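You operate a simulated robot arm through the tools that you are given. There is no shell and no other tool. Be economical: measure what you need, move in short steps, check, and stop when the job is done.

You are at the controls of a simulated robot arm. One attempt, no reset.

## Task
Put things in order on the top of the display table. At the end: the red tip stands where the yellow tip stood; the yellow tip is on the long blue carton (marked "Brake Cables"); the purple brush stands where the grey tip stood; the grey tip from the top of the display table stands on top of the blue pad; whatever was shut is shut again. Leave all else as you found it, and nothing knocked over.

It is judged by the outcome, as a careful person would: the job done as asked, and still so three seconds after it is handed in. It fails if anything else is knocked over, pushed out of place, dropped, spilled or broken.

## Robot
A 6-joint arm with a two-finger parallel gripper, fixed in place. Base frame: the origin is at the foot of the arm, x ahead of it, y to its left, z up; the work surface is at about z = 720. Readings come in mm, degrees, newtons and seconds.
With the tool pointing down near the work surface it reaches from about 260 to 740 mm from the base axis. Its first joint turns from -66.0 to 66.0 degrees. Payload 2.45 kg.
The tool frame sits at the grasp point between the pads (the TCP): z along the fingers, y along the line on which they close. The tips reach 24 mm beyond it. The gripper opens to 68 mm. The fingers are 17 mm wide and 10 mm thick; the gripper's body (40 by 70 mm) begins 41 mm behind the TCP.
Orientation is that of the tool frame in the base frame, as a unit quaternion [w, x, y, z]. With the fingers straight down and closing along the base's y, the tool's x points along the base's -x, its y along +y and its z along -z.

## Interface
- The arm moves only by the tool play_rows. Its argument "steps" is a list of rows, each a list of 3 entries, a list of its own where there are three numbers: the shift along the tool's x, y, z in cm, then the turn, a rotation vector about the tool's x, y, z in degrees, then the gripper command, from -1 (fully open) to 1 (shut), values between in proportion. In form: [[[dx, dy, dz], [ax, ay, az], claw], ...]. A call has 1 to 10 rows; each row is the pose to reach, as a shift and turn from the pose commanded when the call began, along the tool's axes at that moment. Rows are played at 5 a second. More than 50 mm and 8.6 degrees between two rows, or a gripper value outside its range, and nothing of the call is played. A pose out of reach is approached as far as the arm can. The call stops where the force on the tool passes 40 N (or 10 N more than at its start, if that is more) or the arm is blocked; 0.2 s more then pass. The fingers move at their own pace (about 108 mm/s each) and stop on an object; they squeeze with about 27 N. The grip force told is the motor's: it shows also when the fingers shut on nothing. Time passes only in rows, and 0.2 s behind the last, so rows that repeat a pose let the fingers close. It gives the time, the measured TCP pose, the force on the tool (base axes), the opening and the grip force at its end, in the units of the frame above (readings bear some noise), with the torque about the TCP (base axes, N m) and any sound that the robot's microphone picked up.
- Cameras (640 x 400 px; columns grow to the right, rows downward): "scene" is fixed at [171.9, 421.3, 1456.6]; the picture's right is [-0.80, -0.61, 0.00], its down [-0.41, 0.54, -0.74] and it looks along [0.45, -0.59, -0.68] (base axes); focal length 364 px, centre (320, 200). "wrist" rides on the gripper at [84, 11, -75] in the tool frame; the picture's right is [-0.13, 0.99, 0.00], its down [-0.60, -0.08, -0.79] and it looks along [-0.79, -0.10, 0.61] (tool axes); focal length 251 px, centre (320, 200). There is no depth. A picture from a camera that has moved, and an enlarged one, comes with that camera's place and axes in the base frame and with its lens. The place of the scene camera against the robot may be out by one fixed shift of up to 18 mm in any direction.
- grab_frame(camera): a new picture of that camera. The clock stands still meanwhile.
- close_up(camera, box): a new picture of the part [left, top, right, bottom] of that camera's present view, enlarged. The clock stands still meanwhile.
- hand_in(): hands the job in; it is judged then, once.

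Go step by step. Nothing tells you positions but the pictures and the camera data: compare them with the known pose of the tool, close in by small moves and look again before you grip or let go. The budget is 120 turns and 84 pictures, counting those below and the enlarged ones. Unless the task says otherwise, let go and move clear before handing in, and close with one line.

The tools are called after ">>>" as name(argument=value, ...) on one line, values as JSON. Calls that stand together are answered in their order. play_rows: Moves the arm, as the interface text tells. Its arguments: {"type":"object","properties":{"steps":{"type":"array"}},"required":["steps"]} The other tools are called the same way: grab_frame (camera) takes a picture; close_up (camera, box) takes an enlarged picture of a part of a camera's view; hand_in () hands the job in.

At the start:

```text
time_s: 0.0
ee_pos: [416.5, -128.8, 959.3]
ee_rot: [0.001, 0.0, 1.0, 0.001]
ft_force: [-0.2, 0.6, 0.4]
wrist_torque: [0.01, -0.03, -0.01]
opening: 68.0
grip_force: 0.1
```

scene: 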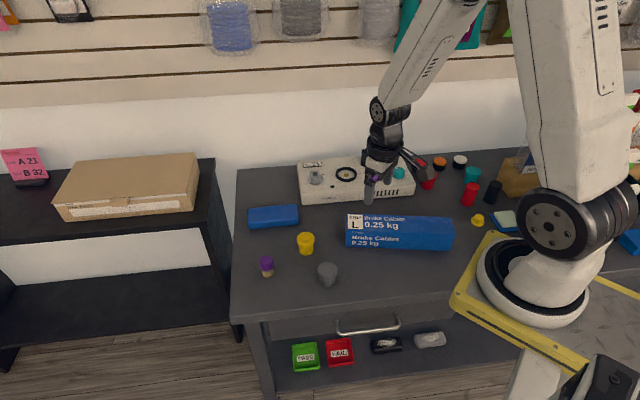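
wrist: 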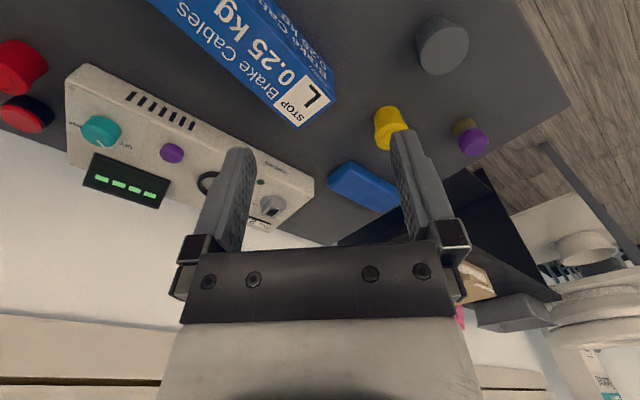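

I see the display table with a yellow and a grey tip, a purple brush, a blue pad and the Brake Cables carton. Several red things stand at the far right, so I'll enlarge parts of the view first.

>>> close_up(camera="scene", box=[230, 180, 390, 280])

>>> close_up(camera="scene", box=[380, 140, 540, 240])

>>> close_up(camera="scene", box=[240, 290, 480, 400])

```text
4.00 times, centred on (310, 230) of scene
camera zoom: at [171.9, 421.3, 1456.6], right [-0.8, -0.61, 0.0], down [-0.41, 0.54, -0.74], along [0.45, -0.59, -0.68], focal length 1456 px, centre (360, 80)
```

zoom: 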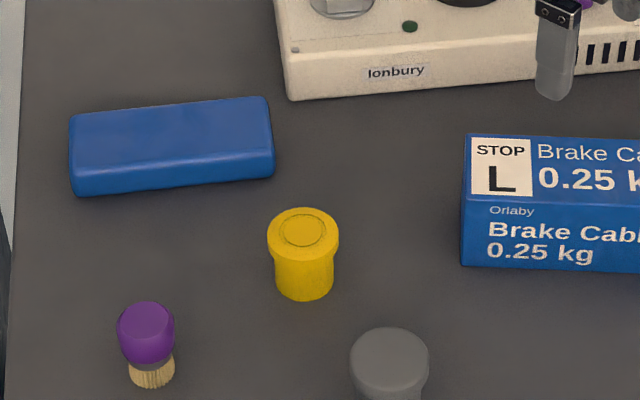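

```text
4.00 times, centred on (460, 190) of scene
camera zoom: at [171.9, 421.3, 1456.6], right [-0.8, -0.61, 0.0], down [-0.41, 0.54, -0.74], along [0.45, -0.59, -0.68], focal length 1456 px, centre (-240, 240)
```

zoom: 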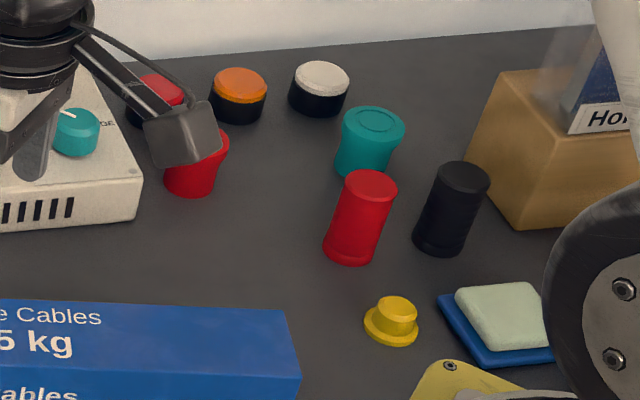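

```text
2.67 times, centred on (360, 345) of scene
camera zoom: at [171.9, 421.3, 1456.6], right [-0.8, -0.61, 0.0], down [-0.41, 0.54, -0.74], along [0.45, -0.59, -0.68], focal length 971 px, centre (213, -187)
```

zoom: 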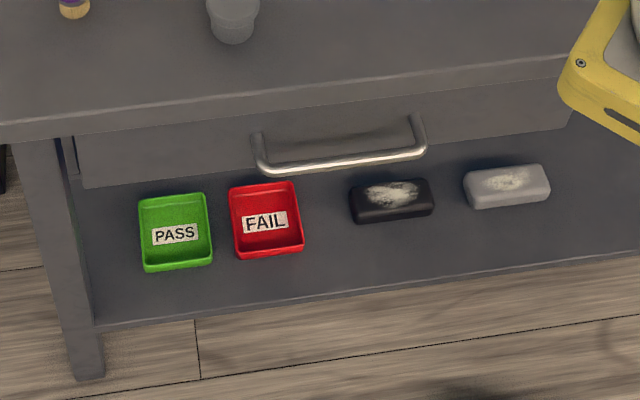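

The coordinates from both cameras agree: yellow about (565,-45), grey (466,5), brush (600,77), pad (703,-62), red tip about (432,-471). I'll move the gripper to the left to get a clear view of the rest.

>>> play_rows(steps=[[[0, 4, 0], [0, 0, 0], -1], [[0, 8, 0], [0, 0, 0], -1], [[0, 12, 0], [0, 0, 0], -1], [[0, 15, 0], [0, 0, 0], -1], [[0, 15, 0], [0, 0, 0], -1]])

>>> grab_frame(camera="wrist")

>>> close_up(camera="scene", box=[380, 140, 540, 240])

>>> close_up(camera="scene", box=[480, 80, 640, 260])

```text
time_s: 1.2
ee_pos: [417.4, 20.7, 955.8]
ee_rot: [0.0, 0.0, 1.0, 0.0]
ft_force: [0.4, 0.0, -0.3]
wrist_torque: [-0.03, 0.0, 0.01]
opening: 67.8
grip_force: 0.1
```

```text
78 pictures are left
camera wrist: at [332.9, 31.9, 1030.9], right [0.13, 0.99, 0.0], down [0.6, -0.08, 0.79], along [0.79, -0.1, -0.61], focal length 251 px, centre (320, 200)
```

wrist: 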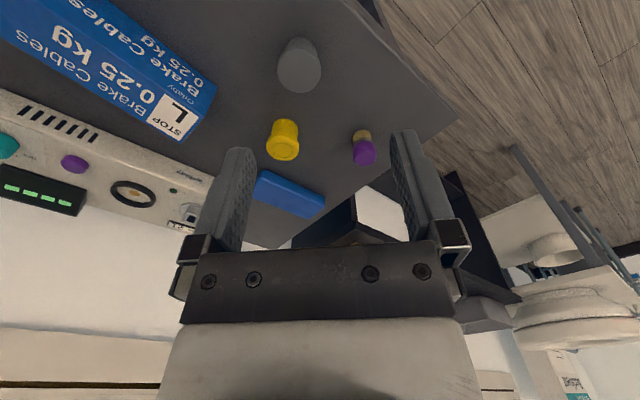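

```text
4.00 times, centred on (460, 190) of scene
camera zoom: at [171.9, 421.3, 1456.6], right [-0.8, -0.61, 0.0], down [-0.41, 0.54, -0.74], along [0.45, -0.59, -0.68], focal length 1456 px, centre (-240, 240)
```

zoom: 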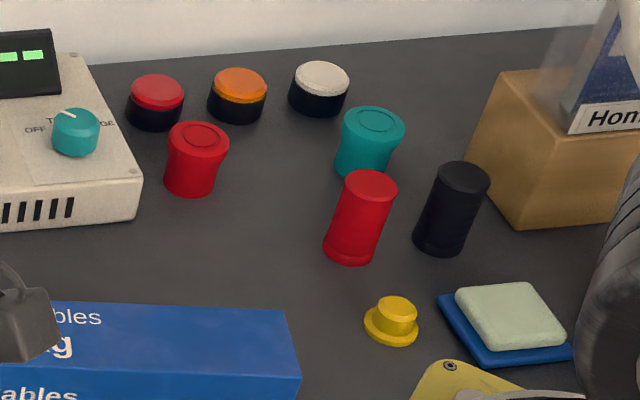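

```text
2.22 times, centred on (560, 170) of scene
camera zoom: at [171.9, 421.3, 1456.6], right [-0.8, -0.61, 0.0], down [-0.41, 0.54, -0.74], along [0.45, -0.59, -0.68], focal length 809 px, centre (-213, 267)
```

zoom: 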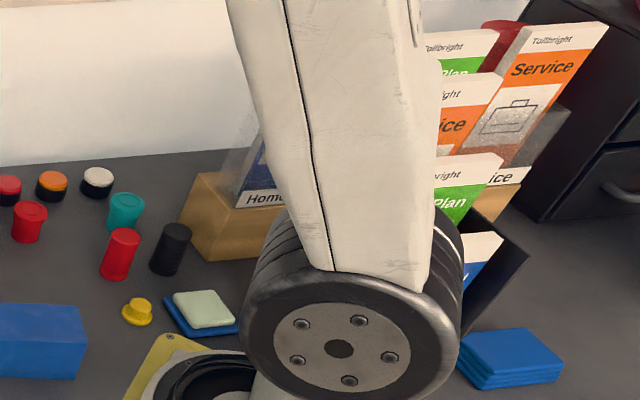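

The red tip is the flared one next to the meter box, clear of the taller red roll, and the blue pad is the block at the left. Next I'll measure the left-hand group in an enlarged wrist view.

>>> close_up(camera="wrist", box=[240, 20, 400, 120])

>>> close_up(camera="wrist", box=[240, 110, 400, 230])

>>> close_up(camera="scene", box=[240, 190, 380, 300])

```text
4.00 times, centred on (320, 70) of wrist
camera zoom: at [332.9, 31.9, 1030.9], right [0.13, 0.99, 0.0], down [0.6, -0.08, 0.79], along [0.79, -0.1, -0.61], focal length 1006 px, centre (320, 720)
```

zoom: 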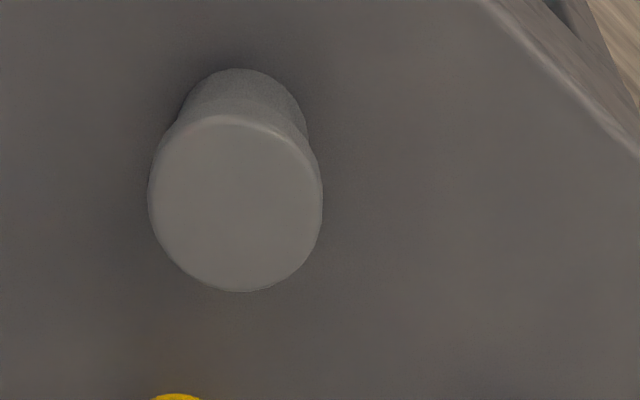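

```text
3.33 times, centred on (320, 170) of wrist
camera zoom: at [332.9, 31.9, 1030.9], right [0.13, 0.99, 0.0], down [0.6, -0.08, 0.79], along [0.79, -0.1, -0.61], focal length 838 px, centre (320, 300)
```

zoom: 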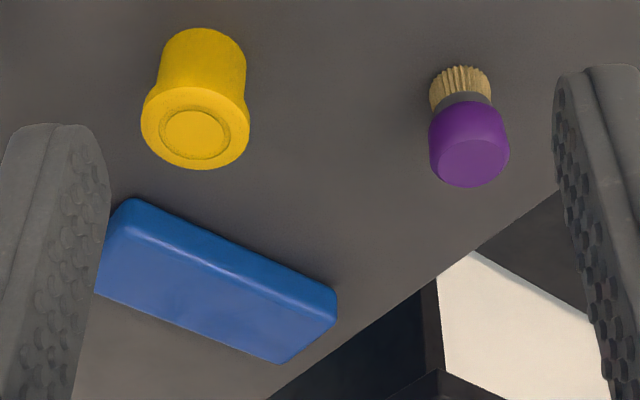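

```text
3.64 times, centred on (310, 245) of scene
camera zoom: at [171.9, 421.3, 1456.6], right [-0.8, -0.61, 0.0], down [-0.41, 0.54, -0.74], along [0.45, -0.59, -0.68], focal length 1324 px, centre (356, 36)
```

zoom: 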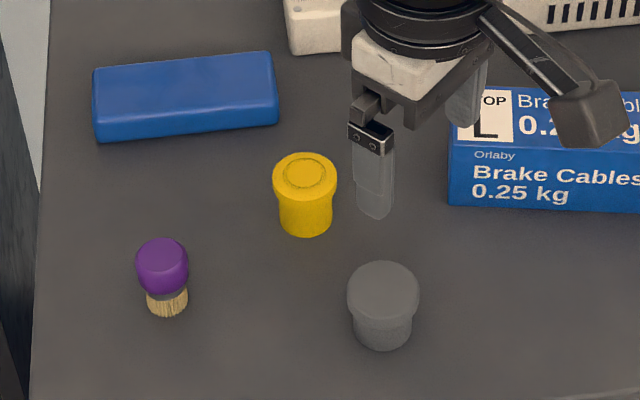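

From the wrist view I measure grey at (459,-5), yellow at (558,-49) and the brush at (588,65). The tips are about 40 mm tall with 46 mm heads, so I'll move above the grey tip and look.

>>> play_rows(steps=[[[-1.5, -1, 4.5], [0, 0, 0], -1], [[-3, -2, 9], [0, 0, 0], -1], [[-4.2, -2.5, 13], [0, 0, 0], -1], [[-4.2, -2.5, 14.5], [0, 0, 0], -1], [[-4.2, -2.5, 14.5], [0, 0, 0], -1]])

>>> grab_frame(camera="wrist")

```text
time_s: 2.4
ee_pos: [461.3, -2.5, 813.8]
ee_rot: [0.001, 0.0, 1.0, 0.001]
ft_force: [-0.3, 0.6, -1.1]
wrist_torque: [-0.01, -0.03, 0.04]
opening: 68.1
grip_force: 0.0
```

```text
72 pictures are left
camera wrist: at [376.2, 7.3, 887.9], right [0.13, 0.99, 0.0], down [0.6, -0.08, 0.79], along [0.79, -0.1, -0.61], focal length 251 px, centre (320, 200)
```

wrist: 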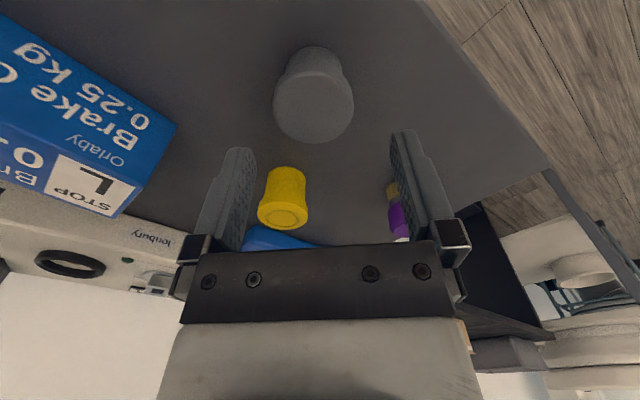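

The grey tip is centred between the fingers to within a few mm, at about (457,-6). I'll descend and grip its head.

>>> play_rows(steps=[[[0.3, -0.25, 2.5], [0, 0, 0], -1], [[0.3, -0.25, 4.5], [0, 0, 0], -1], [[0.3, -0.25, 6.0], [0, 0, 0], -1], [[0.3, -0.25, 6.0], [0, 0, 0], -1]])

>>> grab_frame(camera="wrist")

>>> close_up(camera="scene", box=[240, 190, 380, 300])

```text
time_s: 3.4
ee_pos: [455.8, -6.3, 755.0]
ee_rot: [0.0, 0.0, 1.0, 0.0]
ft_force: [0.4, -0.2, 0.0]
wrist_torque: [-0.02, -0.01, 0.0]
opening: 67.8
grip_force: 0.1
```

```text
71 pictures are left
camera wrist: at [372.3, 4.9, 827.3], right [0.13, 0.99, 0.0], down [0.6, -0.08, 0.79], along [0.79, -0.1, -0.61], focal length 251 px, centre (320, 200)
```

wrist: 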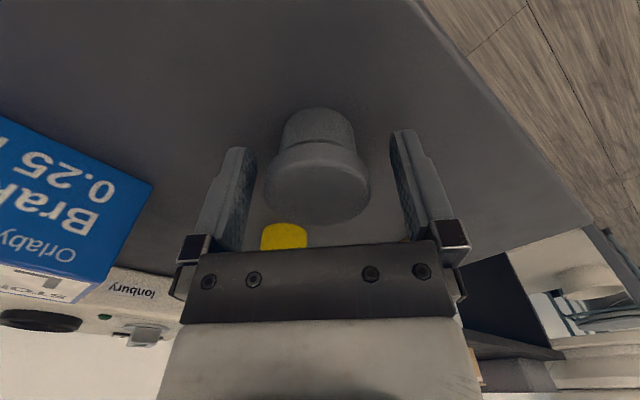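

```text
3.64 times, centred on (310, 245) of scene
camera zoom: at [171.9, 421.3, 1456.6], right [-0.8, -0.61, 0.0], down [-0.41, 0.54, -0.74], along [0.45, -0.59, -0.68], focal length 1324 px, centre (356, 36)
```

zoom: 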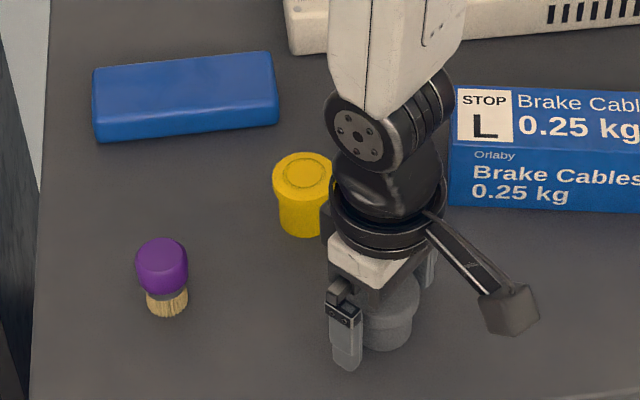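

The head of the grey tip sits between the pads. I'll close on it and lift a little.

>>> play_rows(steps=[[[0, 0, 0], [0, 0, 0], 1], [[0, 0, 0], [0, 0, 0], 1], [[0, 0, 0], [0, 0, 0], 1], [[0, 0, -2], [0, 0, 0], 1], [[0, 0, -5], [0, 0, 0], 1], [[0, 0, -8], [0, 0, 0], 1], [[0, 0, -8], [0, 0, 0], 1]])

>>> grab_frame(camera="wrist")

>>> grab_frame(camera="scene")

```text
time_s: 5.0
ee_pos: [454.6, -8.1, 832.8]
ee_rot: [0.0, 0.0, 1.0, -0.001]
ft_force: [0.7, 0.3, -1.5]
wrist_torque: [0.01, 0.0, -0.01]
opening: 45.4
grip_force: 26.8
```

```text
69 pictures are left
camera wrist: at [371.4, 2.6, 907.7], right [0.13, 0.99, 0.0], down [0.6, -0.08, 0.79], along [0.79, -0.1, -0.61], focal length 251 px, centre (320, 200)
```

wrist: 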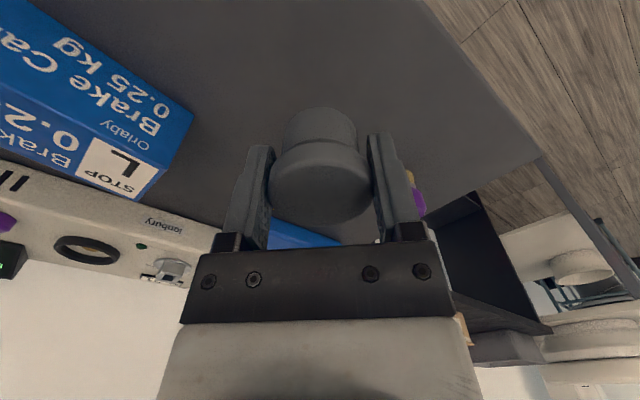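

```text
68 pictures are left
```

scene: 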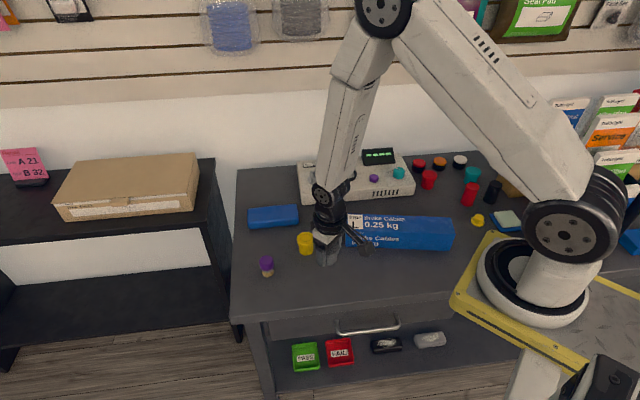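

The grey tip is held (opening 45 mm). I'll carry it high and to the right to get an unobstructed view of the blue pad before placing.

>>> play_rows(steps=[[[0, 0, -4], [0, 0, 0], 1], [[-0.5, -3, -7], [0, 0, 0], 1], [[-1.3, -7, -9], [0, 0, 0], 1], [[-2.2, -11, -9.7], [0, 0, 0], 1], [[-3, -15, -9.7], [0, 0, 0], 1], [[-4, -19, -9.7], [0, 0, 0], 1], [[-4.4, -22, -9.7], [0, 0, 0], 1], [[-4.4, -22, -9.7], [0, 0, 0], 1]])

>>> grab_frame(camera="wrist")

>>> close_up(camera="wrist", box=[360, 110, 520, 210])

```text
time_s: 6.8
ee_pos: [498.8, -226.0, 930.2]
ee_rot: [0.0, -0.001, 1.0, 0.001]
ft_force: [-0.6, 0.9, -1.0]
wrist_torque: [0.0, -0.03, 0.02]
opening: 45.2
grip_force: 26.8
```

```text
67 pictures are left
camera wrist: at [414.5, -216.2, 1004.9], right [0.13, 0.99, 0.0], down [0.6, -0.08, 0.79], along [0.79, -0.1, -0.61], focal length 251 px, centre (320, 200)
```

wrist: 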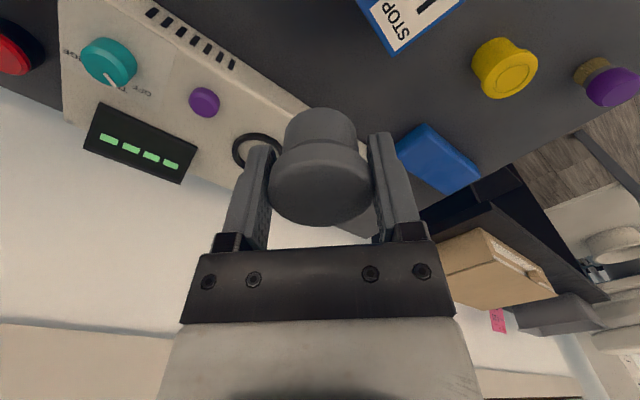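

```text
4.00 times, centred on (440, 160) of wrist
camera zoom: at [414.5, -216.2, 1004.9], right [0.13, 0.99, 0.0], down [0.6, -0.08, 0.79], along [0.79, -0.1, -0.61], focal length 1006 px, centre (-160, 360)
```

zoom: 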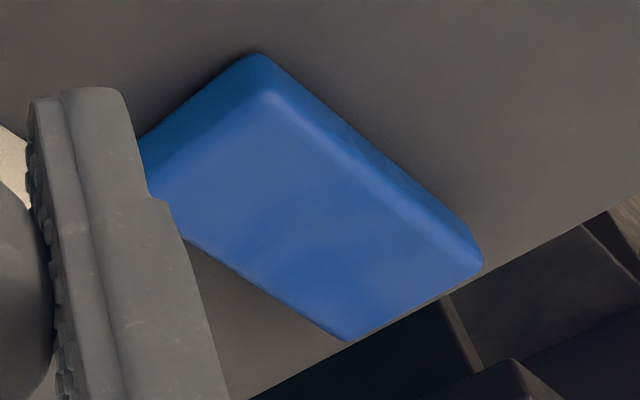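

The pad's top centres at about (699,-79) at z≈745, and the scene view agrees after calibration. I'll carry the grey tip above it.

>>> play_rows(steps=[[[-3, 2.5, 1], [0, 0, 0], 1], [[-6, 5, 2.5], [0, 0, 0], 1], [[-9, 7.5, 4], [0, 0, 0], 1], [[-12, 10, 6], [0, 0, 0], 1], [[-15, 12, 8], [0, 0, 0], 1], [[-18, 13.5, 9], [0, 0, 0], 1], [[-19.8, 14.7, 9.5], [0, 0, 0], 1], [[-19.8, 14.7, 9.5], [0, 0, 0], 1]])

>>> grab_frame(camera="wrist")

>>> close_up(camera="scene", box=[220, 160, 380, 260])

```text
time_s: 8.6
ee_pos: [697.7, -79.9, 834.5]
ee_rot: [0.001, 0.0, 1.0, 0.0]
ft_force: [0.1, 0.1, -1.2]
wrist_torque: [0.0, 0.01, 0.0]
opening: 45.4
grip_force: 27.2
```

```text
65 pictures are left
camera wrist: at [612.8, -68.8, 909.5], right [0.13, 0.99, 0.0], down [0.6, -0.08, 0.79], along [0.79, -0.1, -0.61], focal length 251 px, centre (320, 200)
```

wrist: 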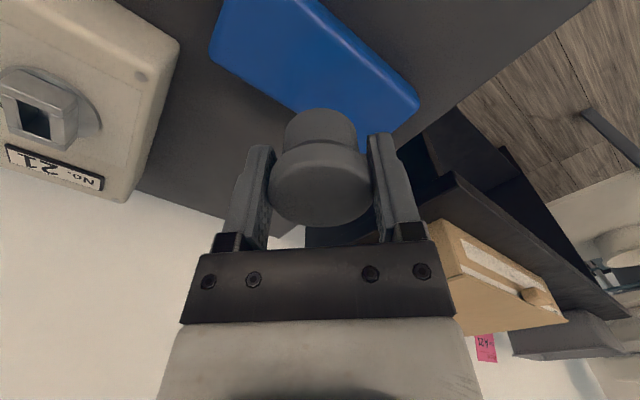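

```text
4.00 times, centred on (300, 210) of scene
camera zoom: at [171.9, 421.3, 1456.6], right [-0.8, -0.61, 0.0], down [-0.41, 0.54, -0.74], along [0.45, -0.59, -0.68], focal length 1456 px, centre (400, 160)
```

zoom: 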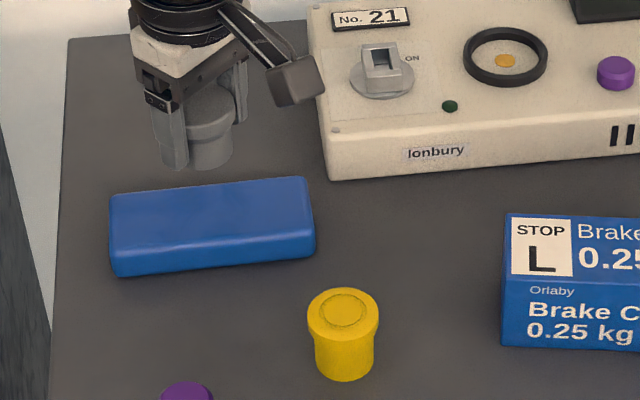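

The pad centre is confirmed at (697,-79), right below the tool. I'll descend most of the way and look.

>>> play_rows(steps=[[[0, 0, 2], [0, 0, 0], 1], [[0, 0, 4], [0, 0, 0], 1], [[0, 0, 5], [0, 0, 0], 1], [[0, 0, 5], [0, 0, 0], 1]])

>>> close_up(camera="wrist", box=[180, 40, 460, 215])

>>> close_up(camera="scene", box=[220, 160, 380, 260])

```text
time_s: 9.6
ee_pos: [699.2, -79.4, 786.7]
ee_rot: [0.0, 0.0, 1.0, 0.001]
ft_force: [0.7, -0.4, -0.3]
wrist_torque: [-0.05, 0.01, -0.01]
opening: 45.2
grip_force: 27.2
```

```text
2.29 times, centred on (320, 128) of wrist
camera zoom: at [614.1, -68.6, 860.9], right [0.13, 0.99, 0.0], down [0.6, -0.08, 0.79], along [0.79, -0.1, -0.61], focal length 575 px, centre (320, 366)
```

zoom: 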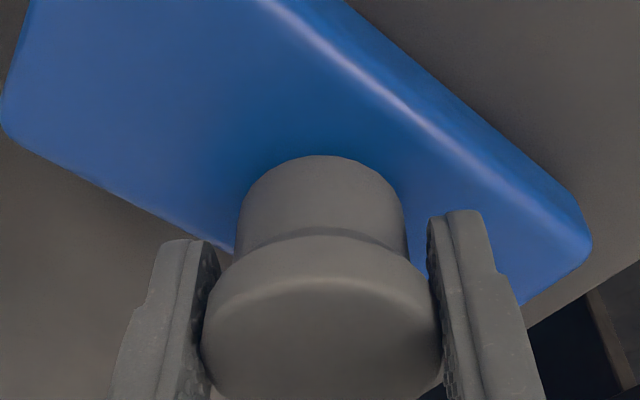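

```text
4.00 times, centred on (300, 210) of scene
camera zoom: at [171.9, 421.3, 1456.6], right [-0.8, -0.61, 0.0], down [-0.41, 0.54, -0.74], along [0.45, -0.59, -0.68], focal length 1456 px, centre (400, 160)
```

zoom: 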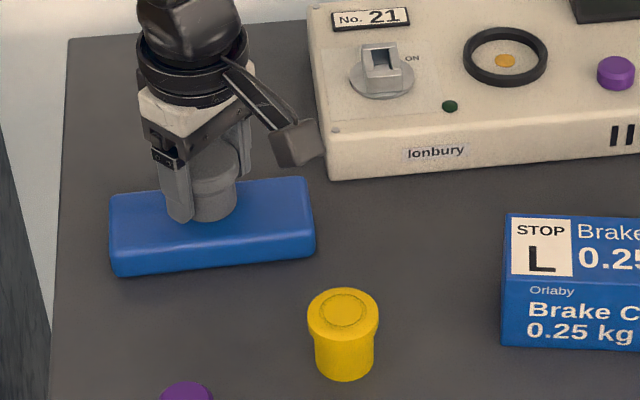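

The tip is about 9 mm above the pad and centred. I'll lower it slowly until it touches.

>>> play_rows(steps=[[[0, 0, 0.4], [0, 0, 0], 1], [[0, 0, 0.7], [0, 0, 0], 1], [[0, 0, 0.8], [0, 0, 0], 1], [[0, 0, 0.9], [0, 0, 0], 1], [[0, 0, 0.9], [0, 0, 0], 1]])

>>> close_up(camera="scene", box=[240, 185, 320, 235])

```text
time_s: 10.8
ee_pos: [700.0, -78.9, 780.6]
ee_rot: [0.004, -0.001, 1.0, -0.001]
ft_force: [-11.2, -0.8, 35.7]
wrist_torque: [-0.06, -0.03, -0.06]
opening: 45.6
grip_force: 27.3
```

```text
8.00 times, centred on (280, 210) of scene
camera zoom: at [170.8, 421.4, 1456.7], right [-0.8, -0.61, 0.0], down [-0.41, 0.54, -0.74], along [0.45, -0.59, -0.67], focal length 2912 px, centre (640, 120)
```

zoom: 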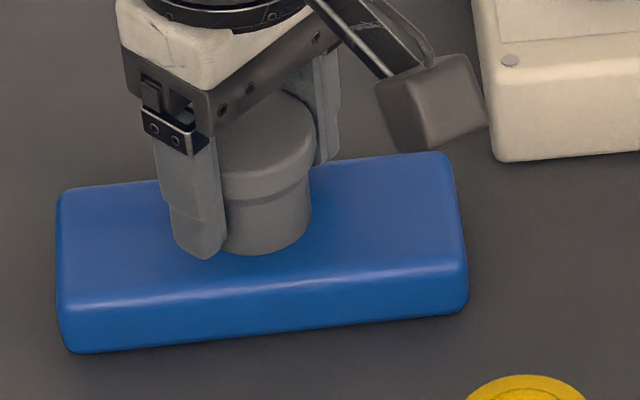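

It has touched (about 36 N). I'll relieve the press, open and rise straight up.

>>> play_rows(steps=[[[0, 0, -0.3], [0, 0, 0], 1], [[0, 0, -0.35], [0, 0, 0], 1]])

```text
time_s: 11.4
ee_pos: [698.2, -78.8, 780.7]
ee_rot: [0.001, 0.0, 1.0, 0.001]
ft_force: [5.3, -0.7, 10.3]
wrist_torque: [-0.03, -0.4, 0.0]
opening: 45.8
grip_force: 27.0
```

>>> play_rows(steps=[[[0, 0, -0.05], [0, 0, 0], -0.4], [[0, 0, -0.05], [0, 0, 0], -1], [[0, 0, -0.05], [0, 0, 0], -1], [[0, 0, -3], [0, 0, 0], -1], [[0, 0, -6], [0, 0, 0], -1], [[0, 0, -9], [0, 0, 0], -1], [[0, 0, -9], [0, 0, 0], -1]])

>>> grab_frame(camera="wrist")

>>> close_up(camera="scene", box=[220, 160, 380, 260])

```text
time_s: 13.0
ee_pos: [700.3, -78.8, 869.9]
ee_rot: [0.0, 0.0, 1.0, 0.0]
ft_force: [-0.1, 0.0, 0.1]
wrist_torque: [0.0, 0.0, 0.02]
opening: 68.0
grip_force: 0.1
```

```text
60 pictures are left
camera wrist: at [614.7, -67.5, 944.2], right [0.13, 0.99, 0.0], down [0.6, -0.08, 0.79], along [0.79, -0.1, -0.61], focal length 251 px, centre (320, 200)
```

wrist: 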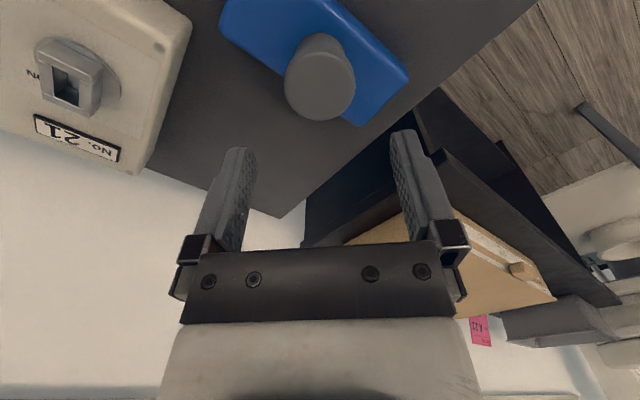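

```text
4.00 times, centred on (300, 210) of scene
camera zoom: at [171.9, 421.3, 1456.6], right [-0.8, -0.61, 0.0], down [-0.41, 0.54, -0.74], along [0.45, -0.59, -0.68], focal length 1456 px, centre (400, 160)
```

zoom: 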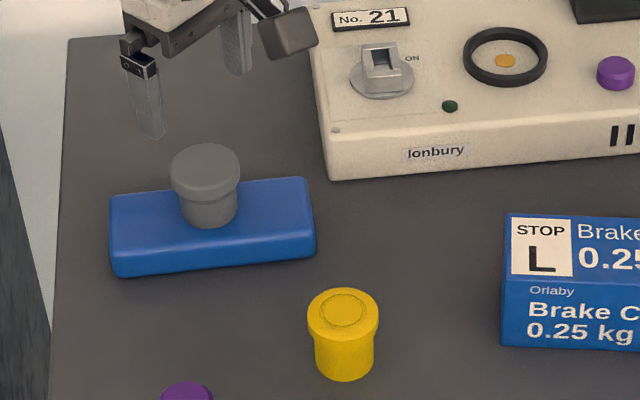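

The grey tip stands on the pad. Now I'll move above the brush at (588,65).

>>> play_rows(steps=[[[2.5, 3, 0], [0, 0, 0], -1], [[5, 6.5, 0], [0, 0, 0], -1], [[8, 10, 1], [0, 0, 0], -1], [[10, 13, 2], [0, 0, 0], -1], [[11.1, 14.5, 3.5], [0, 0, 0], -1], [[11.1, 14.5, 3.5], [0, 0, 0], -1]])

>>> close_up(camera="wrist", box=[200, 0, 440, 200])

```text
time_s: 14.4
ee_pos: [588.3, 67.7, 836.1]
ee_rot: [0.0, 0.0, 1.0, 0.0]
ft_force: [0.5, 0.2, -0.7]
wrist_torque: [-0.02, -0.01, 0.02]
opening: 67.9
grip_force: 0.2
```

```text
2.00 times, centred on (320, 100) of wrist
camera zoom: at [504.2, 77.5, 909.9], right [0.13, 0.99, 0.0], down [0.6, -0.08, 0.79], along [0.79, -0.1, -0.61], focal length 503 px, centre (320, 400)
```

zoom: 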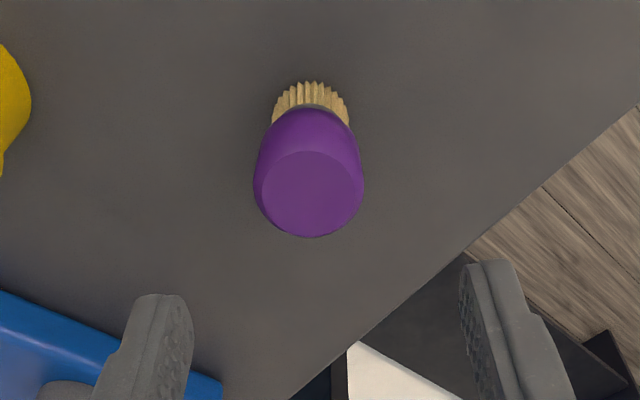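

The brush is at (587,65), about 47 mm tall with a 34 mm handle. I'll descend to handle height and grip.

>>> play_rows(steps=[[[0.1, -0.15, 3], [0, 0, 0], -1], [[0.1, -0.15, 6], [0, 0, 0], -1], [[0.1, -0.15, 8.2], [0, 0, 0], -1], [[0.1, -0.15, 8.2], [0, 0, 0], -1]])

>>> close_up(camera="wrist", box=[200, 50, 440, 250])

```text
time_s: 15.4
ee_pos: [586.4, 63.5, 755.0]
ee_rot: [0.001, 0.0, 1.0, 0.001]
ft_force: [-0.3, 0.1, -0.3]
wrist_torque: [0.0, 0.03, -0.01]
opening: 68.0
grip_force: 0.1
```

```text
2.00 times, centred on (320, 150) of wrist
camera zoom: at [501.9, 73.7, 828.4], right [0.13, 0.99, 0.0], down [0.6, -0.08, 0.79], along [0.79, -0.1, -0.61], focal length 503 px, centre (320, 300)
```

zoom: 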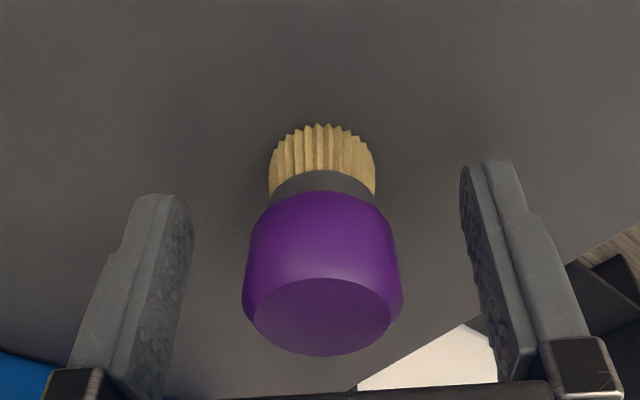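

The brush is centred between the pads. I'll close and lift.

>>> play_rows(steps=[[[0, 0.1, 0], [0, 0, 0], 1], [[0, 0.1, 0], [0, 0, 0], 1], [[0, 0.1, 0], [0, 0, 0], 1], [[0, 0.1, 0], [0, 0, 0], 1], [[0, 0.1, -3], [0, 0, 0], 1], [[0, 0.1, -6], [0, 0, 0], 1], [[0, 0.1, -9], [0, 0, 0], 1], [[0, 0.1, -9], [0, 0, 0], 1]])

>>> grab_frame(camera="wrist")

```text
time_s: 17.2
ee_pos: [586.2, 66.7, 843.3]
ee_rot: [0.0, 0.0, 1.0, 0.001]
ft_force: [0.4, 0.4, -0.8]
wrist_torque: [-0.04, -0.03, 0.01]
opening: 33.2
grip_force: 26.8
```

```text
56 pictures are left
camera wrist: at [500.9, 77.4, 917.2], right [0.13, 0.99, 0.0], down [0.6, -0.08, 0.79], along [0.79, -0.1, -0.61], focal length 251 px, centre (320, 200)
```

wrist: 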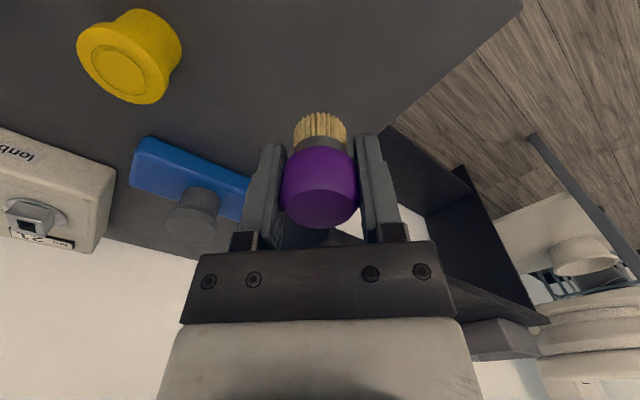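

The brush is held upright. I'll carry it to the grey tip's old spot at (457,-6).

>>> play_rows(steps=[[[3.5, -2, 0], [0, 0, 0], 1], [[7, -4, 0], [0, 0, 0], 1], [[10, -5.7, 1], [0, 0, 0], 1], [[12.8, -7.2, 3], [0, 0, 0], 1], [[12.8, -7.2, 6], [0, 0, 0], 1], [[12.8, -7.2, 7.5], [0, 0, 0], 1], [[12.8, -7.2, 7.5], [0, 0, 0], 1]])

>>> grab_frame(camera="wrist")

>>> close_up(camera="scene", box=[240, 190, 380, 300])

```text
time_s: 18.8
ee_pos: [458.0, -5.0, 769.5]
ee_rot: [0.001, 0.0, 1.0, 0.0]
ft_force: [-0.4, 0.1, -1.5]
wrist_torque: [0.01, 0.02, 0.01]
opening: 33.2
grip_force: 27.0
```

```text
55 pictures are left
camera wrist: at [373.2, 5.5, 843.1], right [0.13, 0.99, 0.0], down [0.6, -0.08, 0.79], along [0.79, -0.1, -0.61], focal length 251 px, centre (320, 200)
```

wrist: 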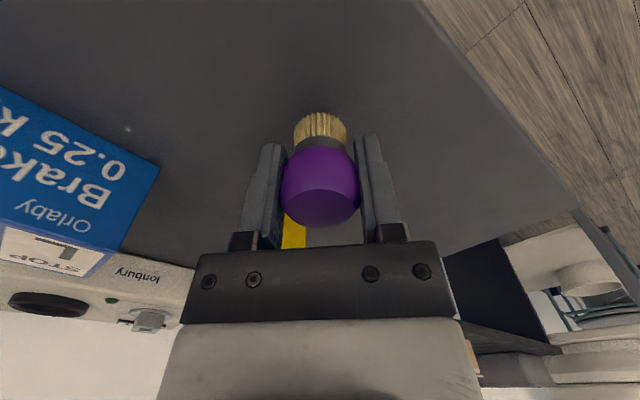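

```text
3.64 times, centred on (310, 245) of scene
camera zoom: at [171.9, 421.3, 1456.6], right [-0.8, -0.61, 0.0], down [-0.41, 0.54, -0.74], along [0.45, -0.59, -0.68], focal length 1324 px, centre (356, 36)
```

zoom: 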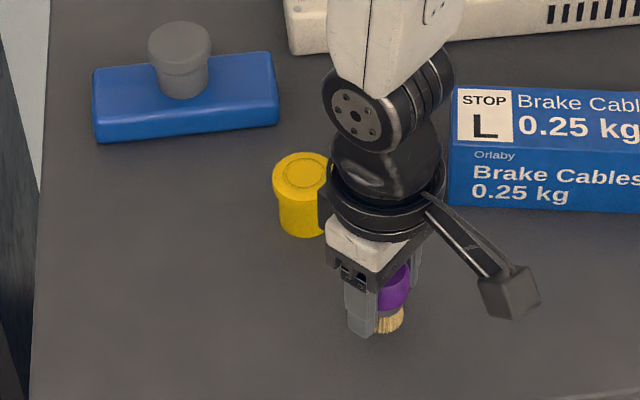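

The brush is about 15 mm above the table at the grey spot. I'll lower it until it just touches.

>>> play_rows(steps=[[[0, 0, 0.6], [0, 0, 0], 1], [[0, 0, 1.1], [0, 0, 0], 1], [[0, 0, 1.3], [0, 0, 0], 1], [[0, 0, 1.4], [0, 0, 0], 1], [[0, 0, 1.4], [0, 0, 0], 1]])

>>> close_up(camera="wrist", box=[200, 50, 440, 250])

```text
time_s: 20.0
ee_pos: [459.3, -7.0, 754.4]
ee_rot: [0.001, -0.001, 1.0, 0.0]
ft_force: [0.1, 0.5, -0.9]
wrist_torque: [-0.05, 0.03, -0.03]
opening: 33.2
grip_force: 27.5
```

```text
2.00 times, centred on (320, 150) of wrist
camera zoom: at [373.4, 4.3, 828.4], right [0.13, 0.99, 0.0], down [0.6, -0.08, 0.79], along [0.79, -0.1, -0.61], focal length 503 px, centre (320, 300)
```

zoom: 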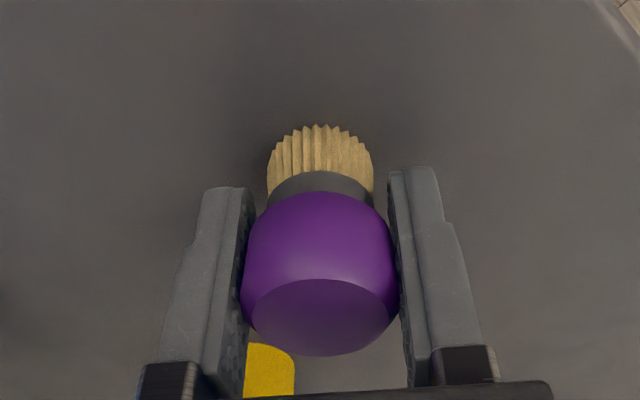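

No contact yet, so I'll go down another few mm in small steps.

>>> play_rows(steps=[[[0, 0, 0.1], [0, 0, 0], 1], [[0, 0, 0.2], [0, 0, 0], 1], [[0, 0, 0.2], [0, 0, 0], 1]])

```text
time_s: 20.8
ee_pos: [458.8, -7.5, 753.8]
ee_rot: [0.001, 0.0, 1.0, 0.0]
ft_force: [-3.9, -1.0, 35.8]
wrist_torque: [-0.03, 0.09, -0.02]
opening: 32.8
grip_force: 26.3
```

>>> play_rows(steps=[[[0, 0, -0.17], [0, 0, 0], 1], [[0, 0, -0.17], [0, 0, 0], -0.3], [[0, 0, -0.17], [0, 0, 0], -1], [[0, 0, -0.17], [0, 0, 0], -1], [[0, 0, -2.5], [0, 0, 0], -1], [[0, 0, -6], [0, 0, 0], -1], [[0, 0, -9], [0, 0, 0], -1], [[0, 0, -9], [0, 0, 0], -1]])

>>> grab_frame(camera="wrist")

>>> grab_frame(camera="scene")

```text
time_s: 22.6
ee_pos: [458.1, -6.8, 845.0]
ee_rot: [0.0, 0.0, 1.0, 0.0]
ft_force: [0.3, -0.3, -1.0]
wrist_torque: [0.03, 0.01, 0.01]
opening: 67.9
grip_force: 0.0
```

```text
52 pictures are left
camera wrist: at [373.2, 3.9, 918.3], right [0.13, 0.99, 0.0], down [0.6, -0.08, 0.79], along [0.79, -0.1, -0.61], focal length 251 px, centre (320, 200)
```

wrist: 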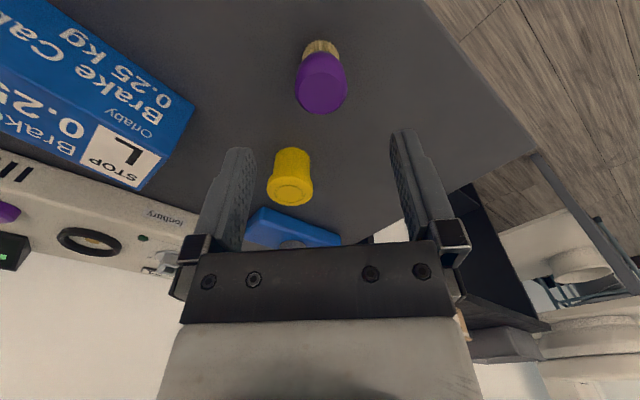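

```text
51 pictures are left
```

scene: 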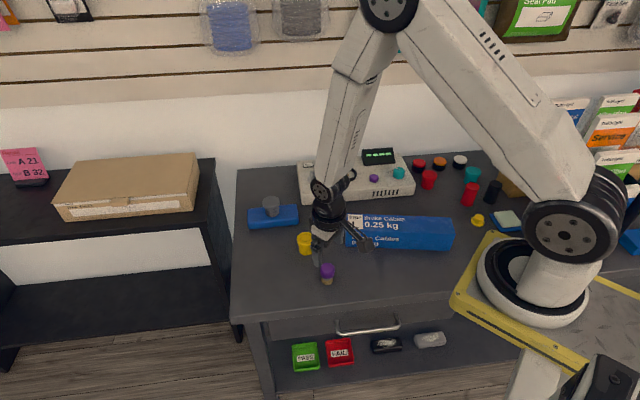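

The brush stands at the grey spot. Now I'll move above the yellow tip at (558,-50).

>>> play_rows(steps=[[[-3.5, -1.5, 0], [0, 0, 0], -1], [[-7, -3, 0], [0, 0, 0], -1], [[-10, -4.3, 0], [0, 0, 0], -1], [[-10, -4.3, 2.5], [0, 0, 0], -1], [[-10, -4.3, 2.5], [0, 0, 0], -1]])

>>> close_up(camera="wrist", box=[200, 20, 440, 220])

```text
time_s: 23.8
ee_pos: [559.5, -48.9, 817.1]
ee_rot: [0.001, 0.0, 1.0, 0.001]
ft_force: [0.2, 0.1, -0.9]
wrist_torque: [-0.01, 0.0, -0.01]
opening: 68.1
grip_force: 0.1
```

```text
2.00 times, centred on (320, 120) of wrist
camera zoom: at [474.1, -39.1, 892.1], right [0.13, 0.99, 0.0], down [0.6, -0.08, 0.79], along [0.79, -0.1, -0.61], focal length 503 px, centre (320, 360)
```

zoom: 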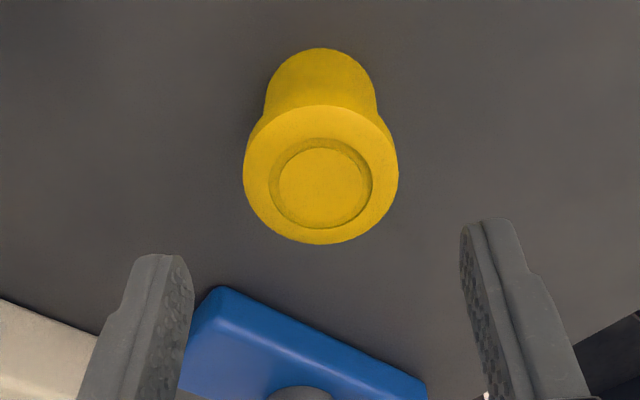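

The yellow tip is centred under the gripper at (557,-49). I'll descend, check, then grip.

>>> play_rows(steps=[[[0.1, 0.05, 2.5], [0, 0, 0], -1], [[0.1, 0.05, 5], [0, 0, 0], -1], [[0.1, 0.05, 6.4], [0, 0, 0], -1], [[0.1, 0.05, 6.4], [0, 0, 0], -1], [[0.1, 0.05, 6.4], [0, 0, 0], -1]])

>>> close_up(camera="wrist", box=[200, 50, 440, 250])

```text
time_s: 25.0
ee_pos: [558.5, -50.0, 754.1]
ee_rot: [0.0, 0.0, 1.0, 0.001]
ft_force: [-0.5, 0.1, 0.3]
wrist_torque: [0.01, 0.01, -0.02]
opening: 67.8
grip_force: 0.1
```

```text
2.00 times, centred on (320, 150) of wrist
camera zoom: at [473.8, -39.2, 826.7], right [0.13, 0.99, 0.0], down [0.6, -0.08, 0.79], along [0.79, -0.1, -0.61], focal length 503 px, centre (320, 300)
```

zoom: 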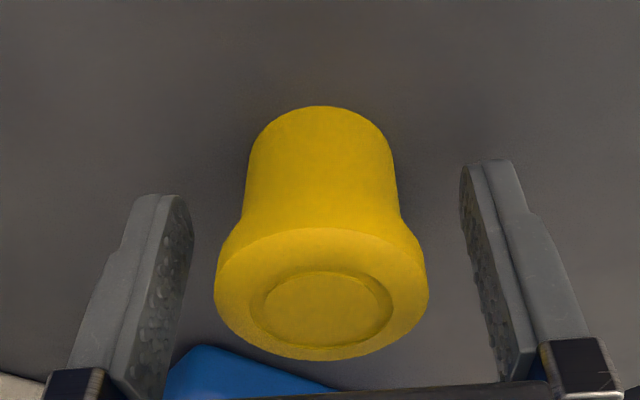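

It is well seated between the pads. I'll grip and lift.

>>> play_rows(steps=[[[0, 0, 0], [0, 0, 0], 1], [[0, 0, 0], [0, 0, 0], 1], [[0, 0, 0], [0, 0, 0], 1], [[0, 0, -3], [0, 0, 0], 1], [[0.5, 0, -7], [0, 0, 0], 1], [[2, 0, -11], [0, 0, 0], 1], [[4, 0, -14], [0, 0, 0], 1], [[6, 0, -16], [0, 0, 0], 1], [[6, 0, -16], [0, 0, 0], 1]])

>>> grab_frame(camera="wrist")

>>> close_up(camera="scene", box=[320, 190, 480, 270])

```text
time_s: 27.0
ee_pos: [497.1, -48.0, 913.3]
ee_rot: [0.0, 0.0, 1.0, 0.0]
ft_force: [-0.9, 0.9, 0.0]
wrist_torque: [0.03, 0.01, -0.02]
opening: 43.3
grip_force: 27.1
```

```text
48 pictures are left
camera wrist: at [412.4, -37.4, 987.1], right [0.13, 0.99, 0.0], down [0.6, -0.08, 0.79], along [0.79, -0.1, -0.61], focal length 251 px, centre (320, 200)
```

wrist: 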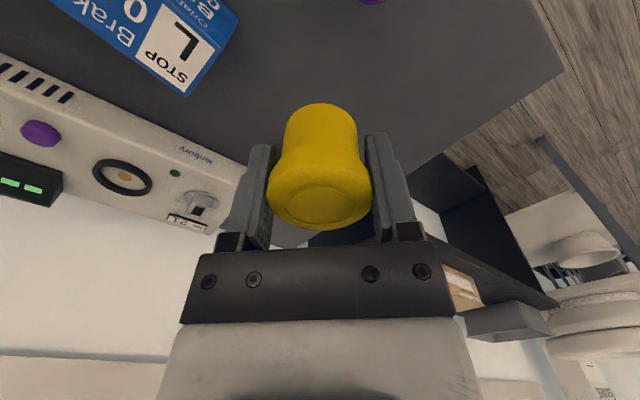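

```text
4.00 times, centred on (400, 230) of scene
camera zoom: at [171.9, 421.3, 1456.6], right [-0.8, -0.61, 0.0], down [-0.41, 0.54, -0.74], along [0.45, -0.59, -0.68], focal length 1456 px, centre (0, 80)
```

zoom: 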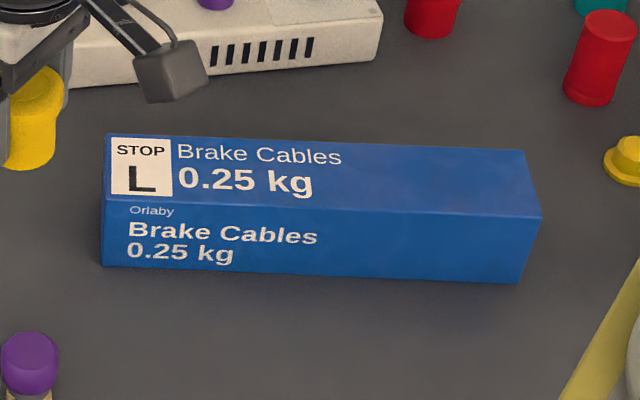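

The yellow tip is held. The carton top centres at about (389,-225) and is roughly 60 mm high, so I'll move back for a wrist view of it before placing.

>>> play_rows(steps=[[[2.5, -3, -1], [0, 0, 0], 1], [[5, -6, -2], [0, 0, 0], 1], [[7.5, -9, -3], [0, 0, 0], 1], [[10, -12, -3.8], [0, 0, 0], 1], [[12.5, -15, -3.8], [0, 0, 0], 1], [[14.6, -17.6, -3.8], [0, 0, 0], 1], [[14.6, -17.6, -3.8], [0, 0, 0], 1]])

>>> grab_frame(camera="wrist")

```text
time_s: 28.6
ee_pos: [350.5, -225.0, 952.9]
ee_rot: [0.0, -0.001, 1.0, -0.001]
ft_force: [0.0, 0.0, -0.9]
wrist_torque: [-0.02, 0.02, 0.0]
opening: 43.4
grip_force: 26.6
```

```text
46 pictures are left
camera wrist: at [266.0, -214.0, 1026.3], right [0.13, 0.99, 0.0], down [0.6, -0.08, 0.79], along [0.79, -0.1, -0.61], focal length 251 px, centre (320, 200)
```

wrist: 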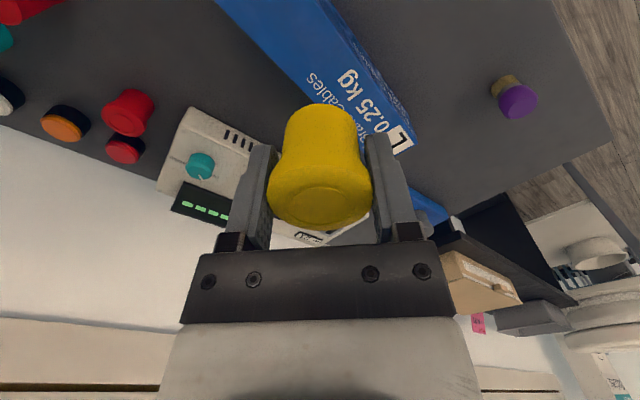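

>>> close_up(camera="wrist", box=[200, 0, 440, 160])

```text
2.50 times, centred on (320, 80) of wrist
camera zoom: at [266.0, -214.0, 1026.3], right [0.13, 0.99, 0.0], down [0.6, -0.08, 0.79], along [0.79, -0.1, -0.61], focal length 629 px, centre (320, 500)
```

zoom: 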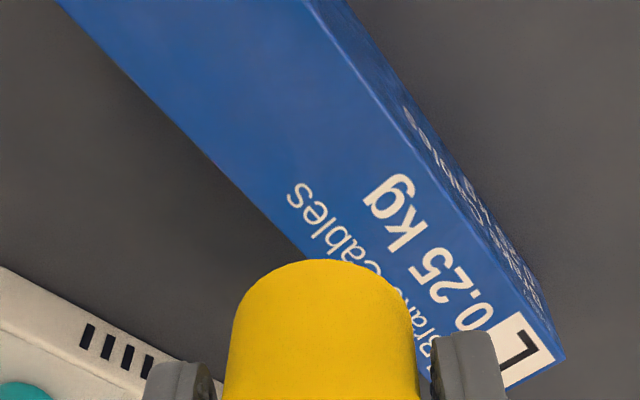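

Carton top confirmed centred at about (387,-223), 59 mm wide. I'll move over it and lower to just above.

>>> play_rows(steps=[[[-3.7, 0.2, 0], [0, 0, 0], 1], [[-3.7, 0.2, 4], [0, 0, 0], 1], [[-3.7, 0.2, 8], [0, 0, 0], 1], [[-3.7, 0.2, 11], [0, 0, 0], 1], [[-3.7, 0.2, 12], [0, 0, 0], 1], [[-3.7, 0.2, 12], [0, 0, 0], 1]])

>>> grab_frame(camera="wrist")

>>> close_up(camera="scene", box=[320, 170, 480, 270])

```text
time_s: 30.0
ee_pos: [389.1, -224.0, 833.4]
ee_rot: [0.0, -0.001, 1.0, 0.0]
ft_force: [-0.1, -0.3, -0.4]
wrist_torque: [-0.02, 0.02, 0.01]
opening: 43.3
grip_force: 27.6
```

```text
44 pictures are left
camera wrist: at [304.8, -212.8, 906.0], right [0.13, 0.99, 0.0], down [0.6, -0.08, 0.79], along [0.79, -0.1, -0.61], focal length 251 px, centre (320, 200)
```

wrist: 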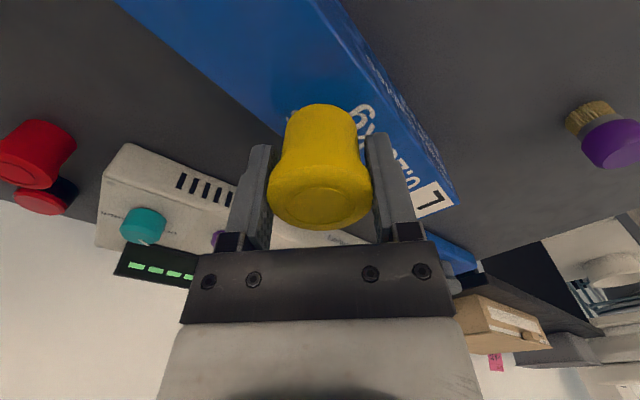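

```text
4.00 times, centred on (400, 220) of scene
camera zoom: at [171.9, 421.3, 1456.6], right [-0.8, -0.61, 0.0], down [-0.41, 0.54, -0.74], along [0.45, -0.59, -0.68], focal length 1456 px, centre (0, 120)
```

zoom: 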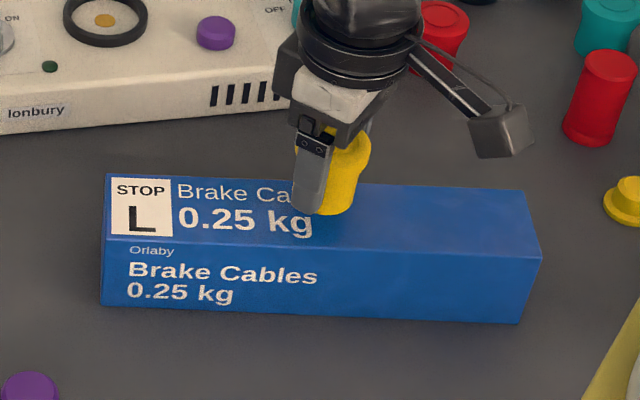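

The tip is over the middle of the carton top. I'll lower it gradually.

>>> play_rows(steps=[[[0, 0, 0.6], [0, 0, 0], 1], [[0, 0, 1.0], [0, 0, 0], 1], [[0, 0, 1.2], [0, 0, 0], 1], [[0, 0, 1.35], [0, 0, 0], 1], [[0, 0, 1.5], [0, 0, 0], 1], [[0, 0, 1.5], [0, 0, 0], 1]])

>>> close_up(camera="scene", box=[360, 190, 440, 240])

```text
time_s: 31.4
ee_pos: [390.8, -223.4, 817.7]
ee_rot: [0.001, 0.0, 1.0, -0.001]
ft_force: [-3.0, 1.7, 22.1]
wrist_torque: [-0.35, 0.09, -0.03]
opening: 43.1
grip_force: 26.5
```

```text
8.00 times, centred on (400, 215) of scene
camera zoom: at [171.5, 421.5, 1456.6], right [-0.8, -0.61, 0.0], down [-0.41, 0.54, -0.74], along [0.45, -0.59, -0.67], focal length 2912 px, centre (-320, 80)
```

zoom: 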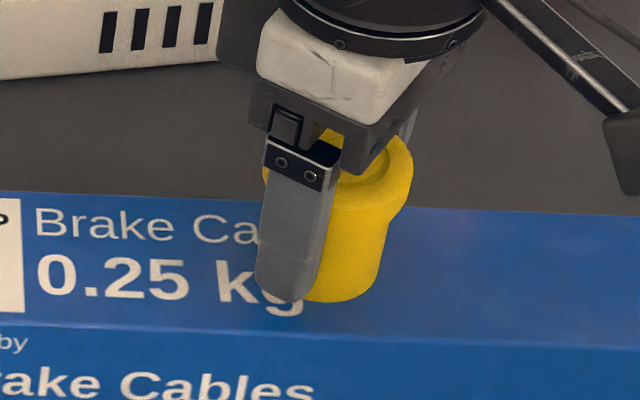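

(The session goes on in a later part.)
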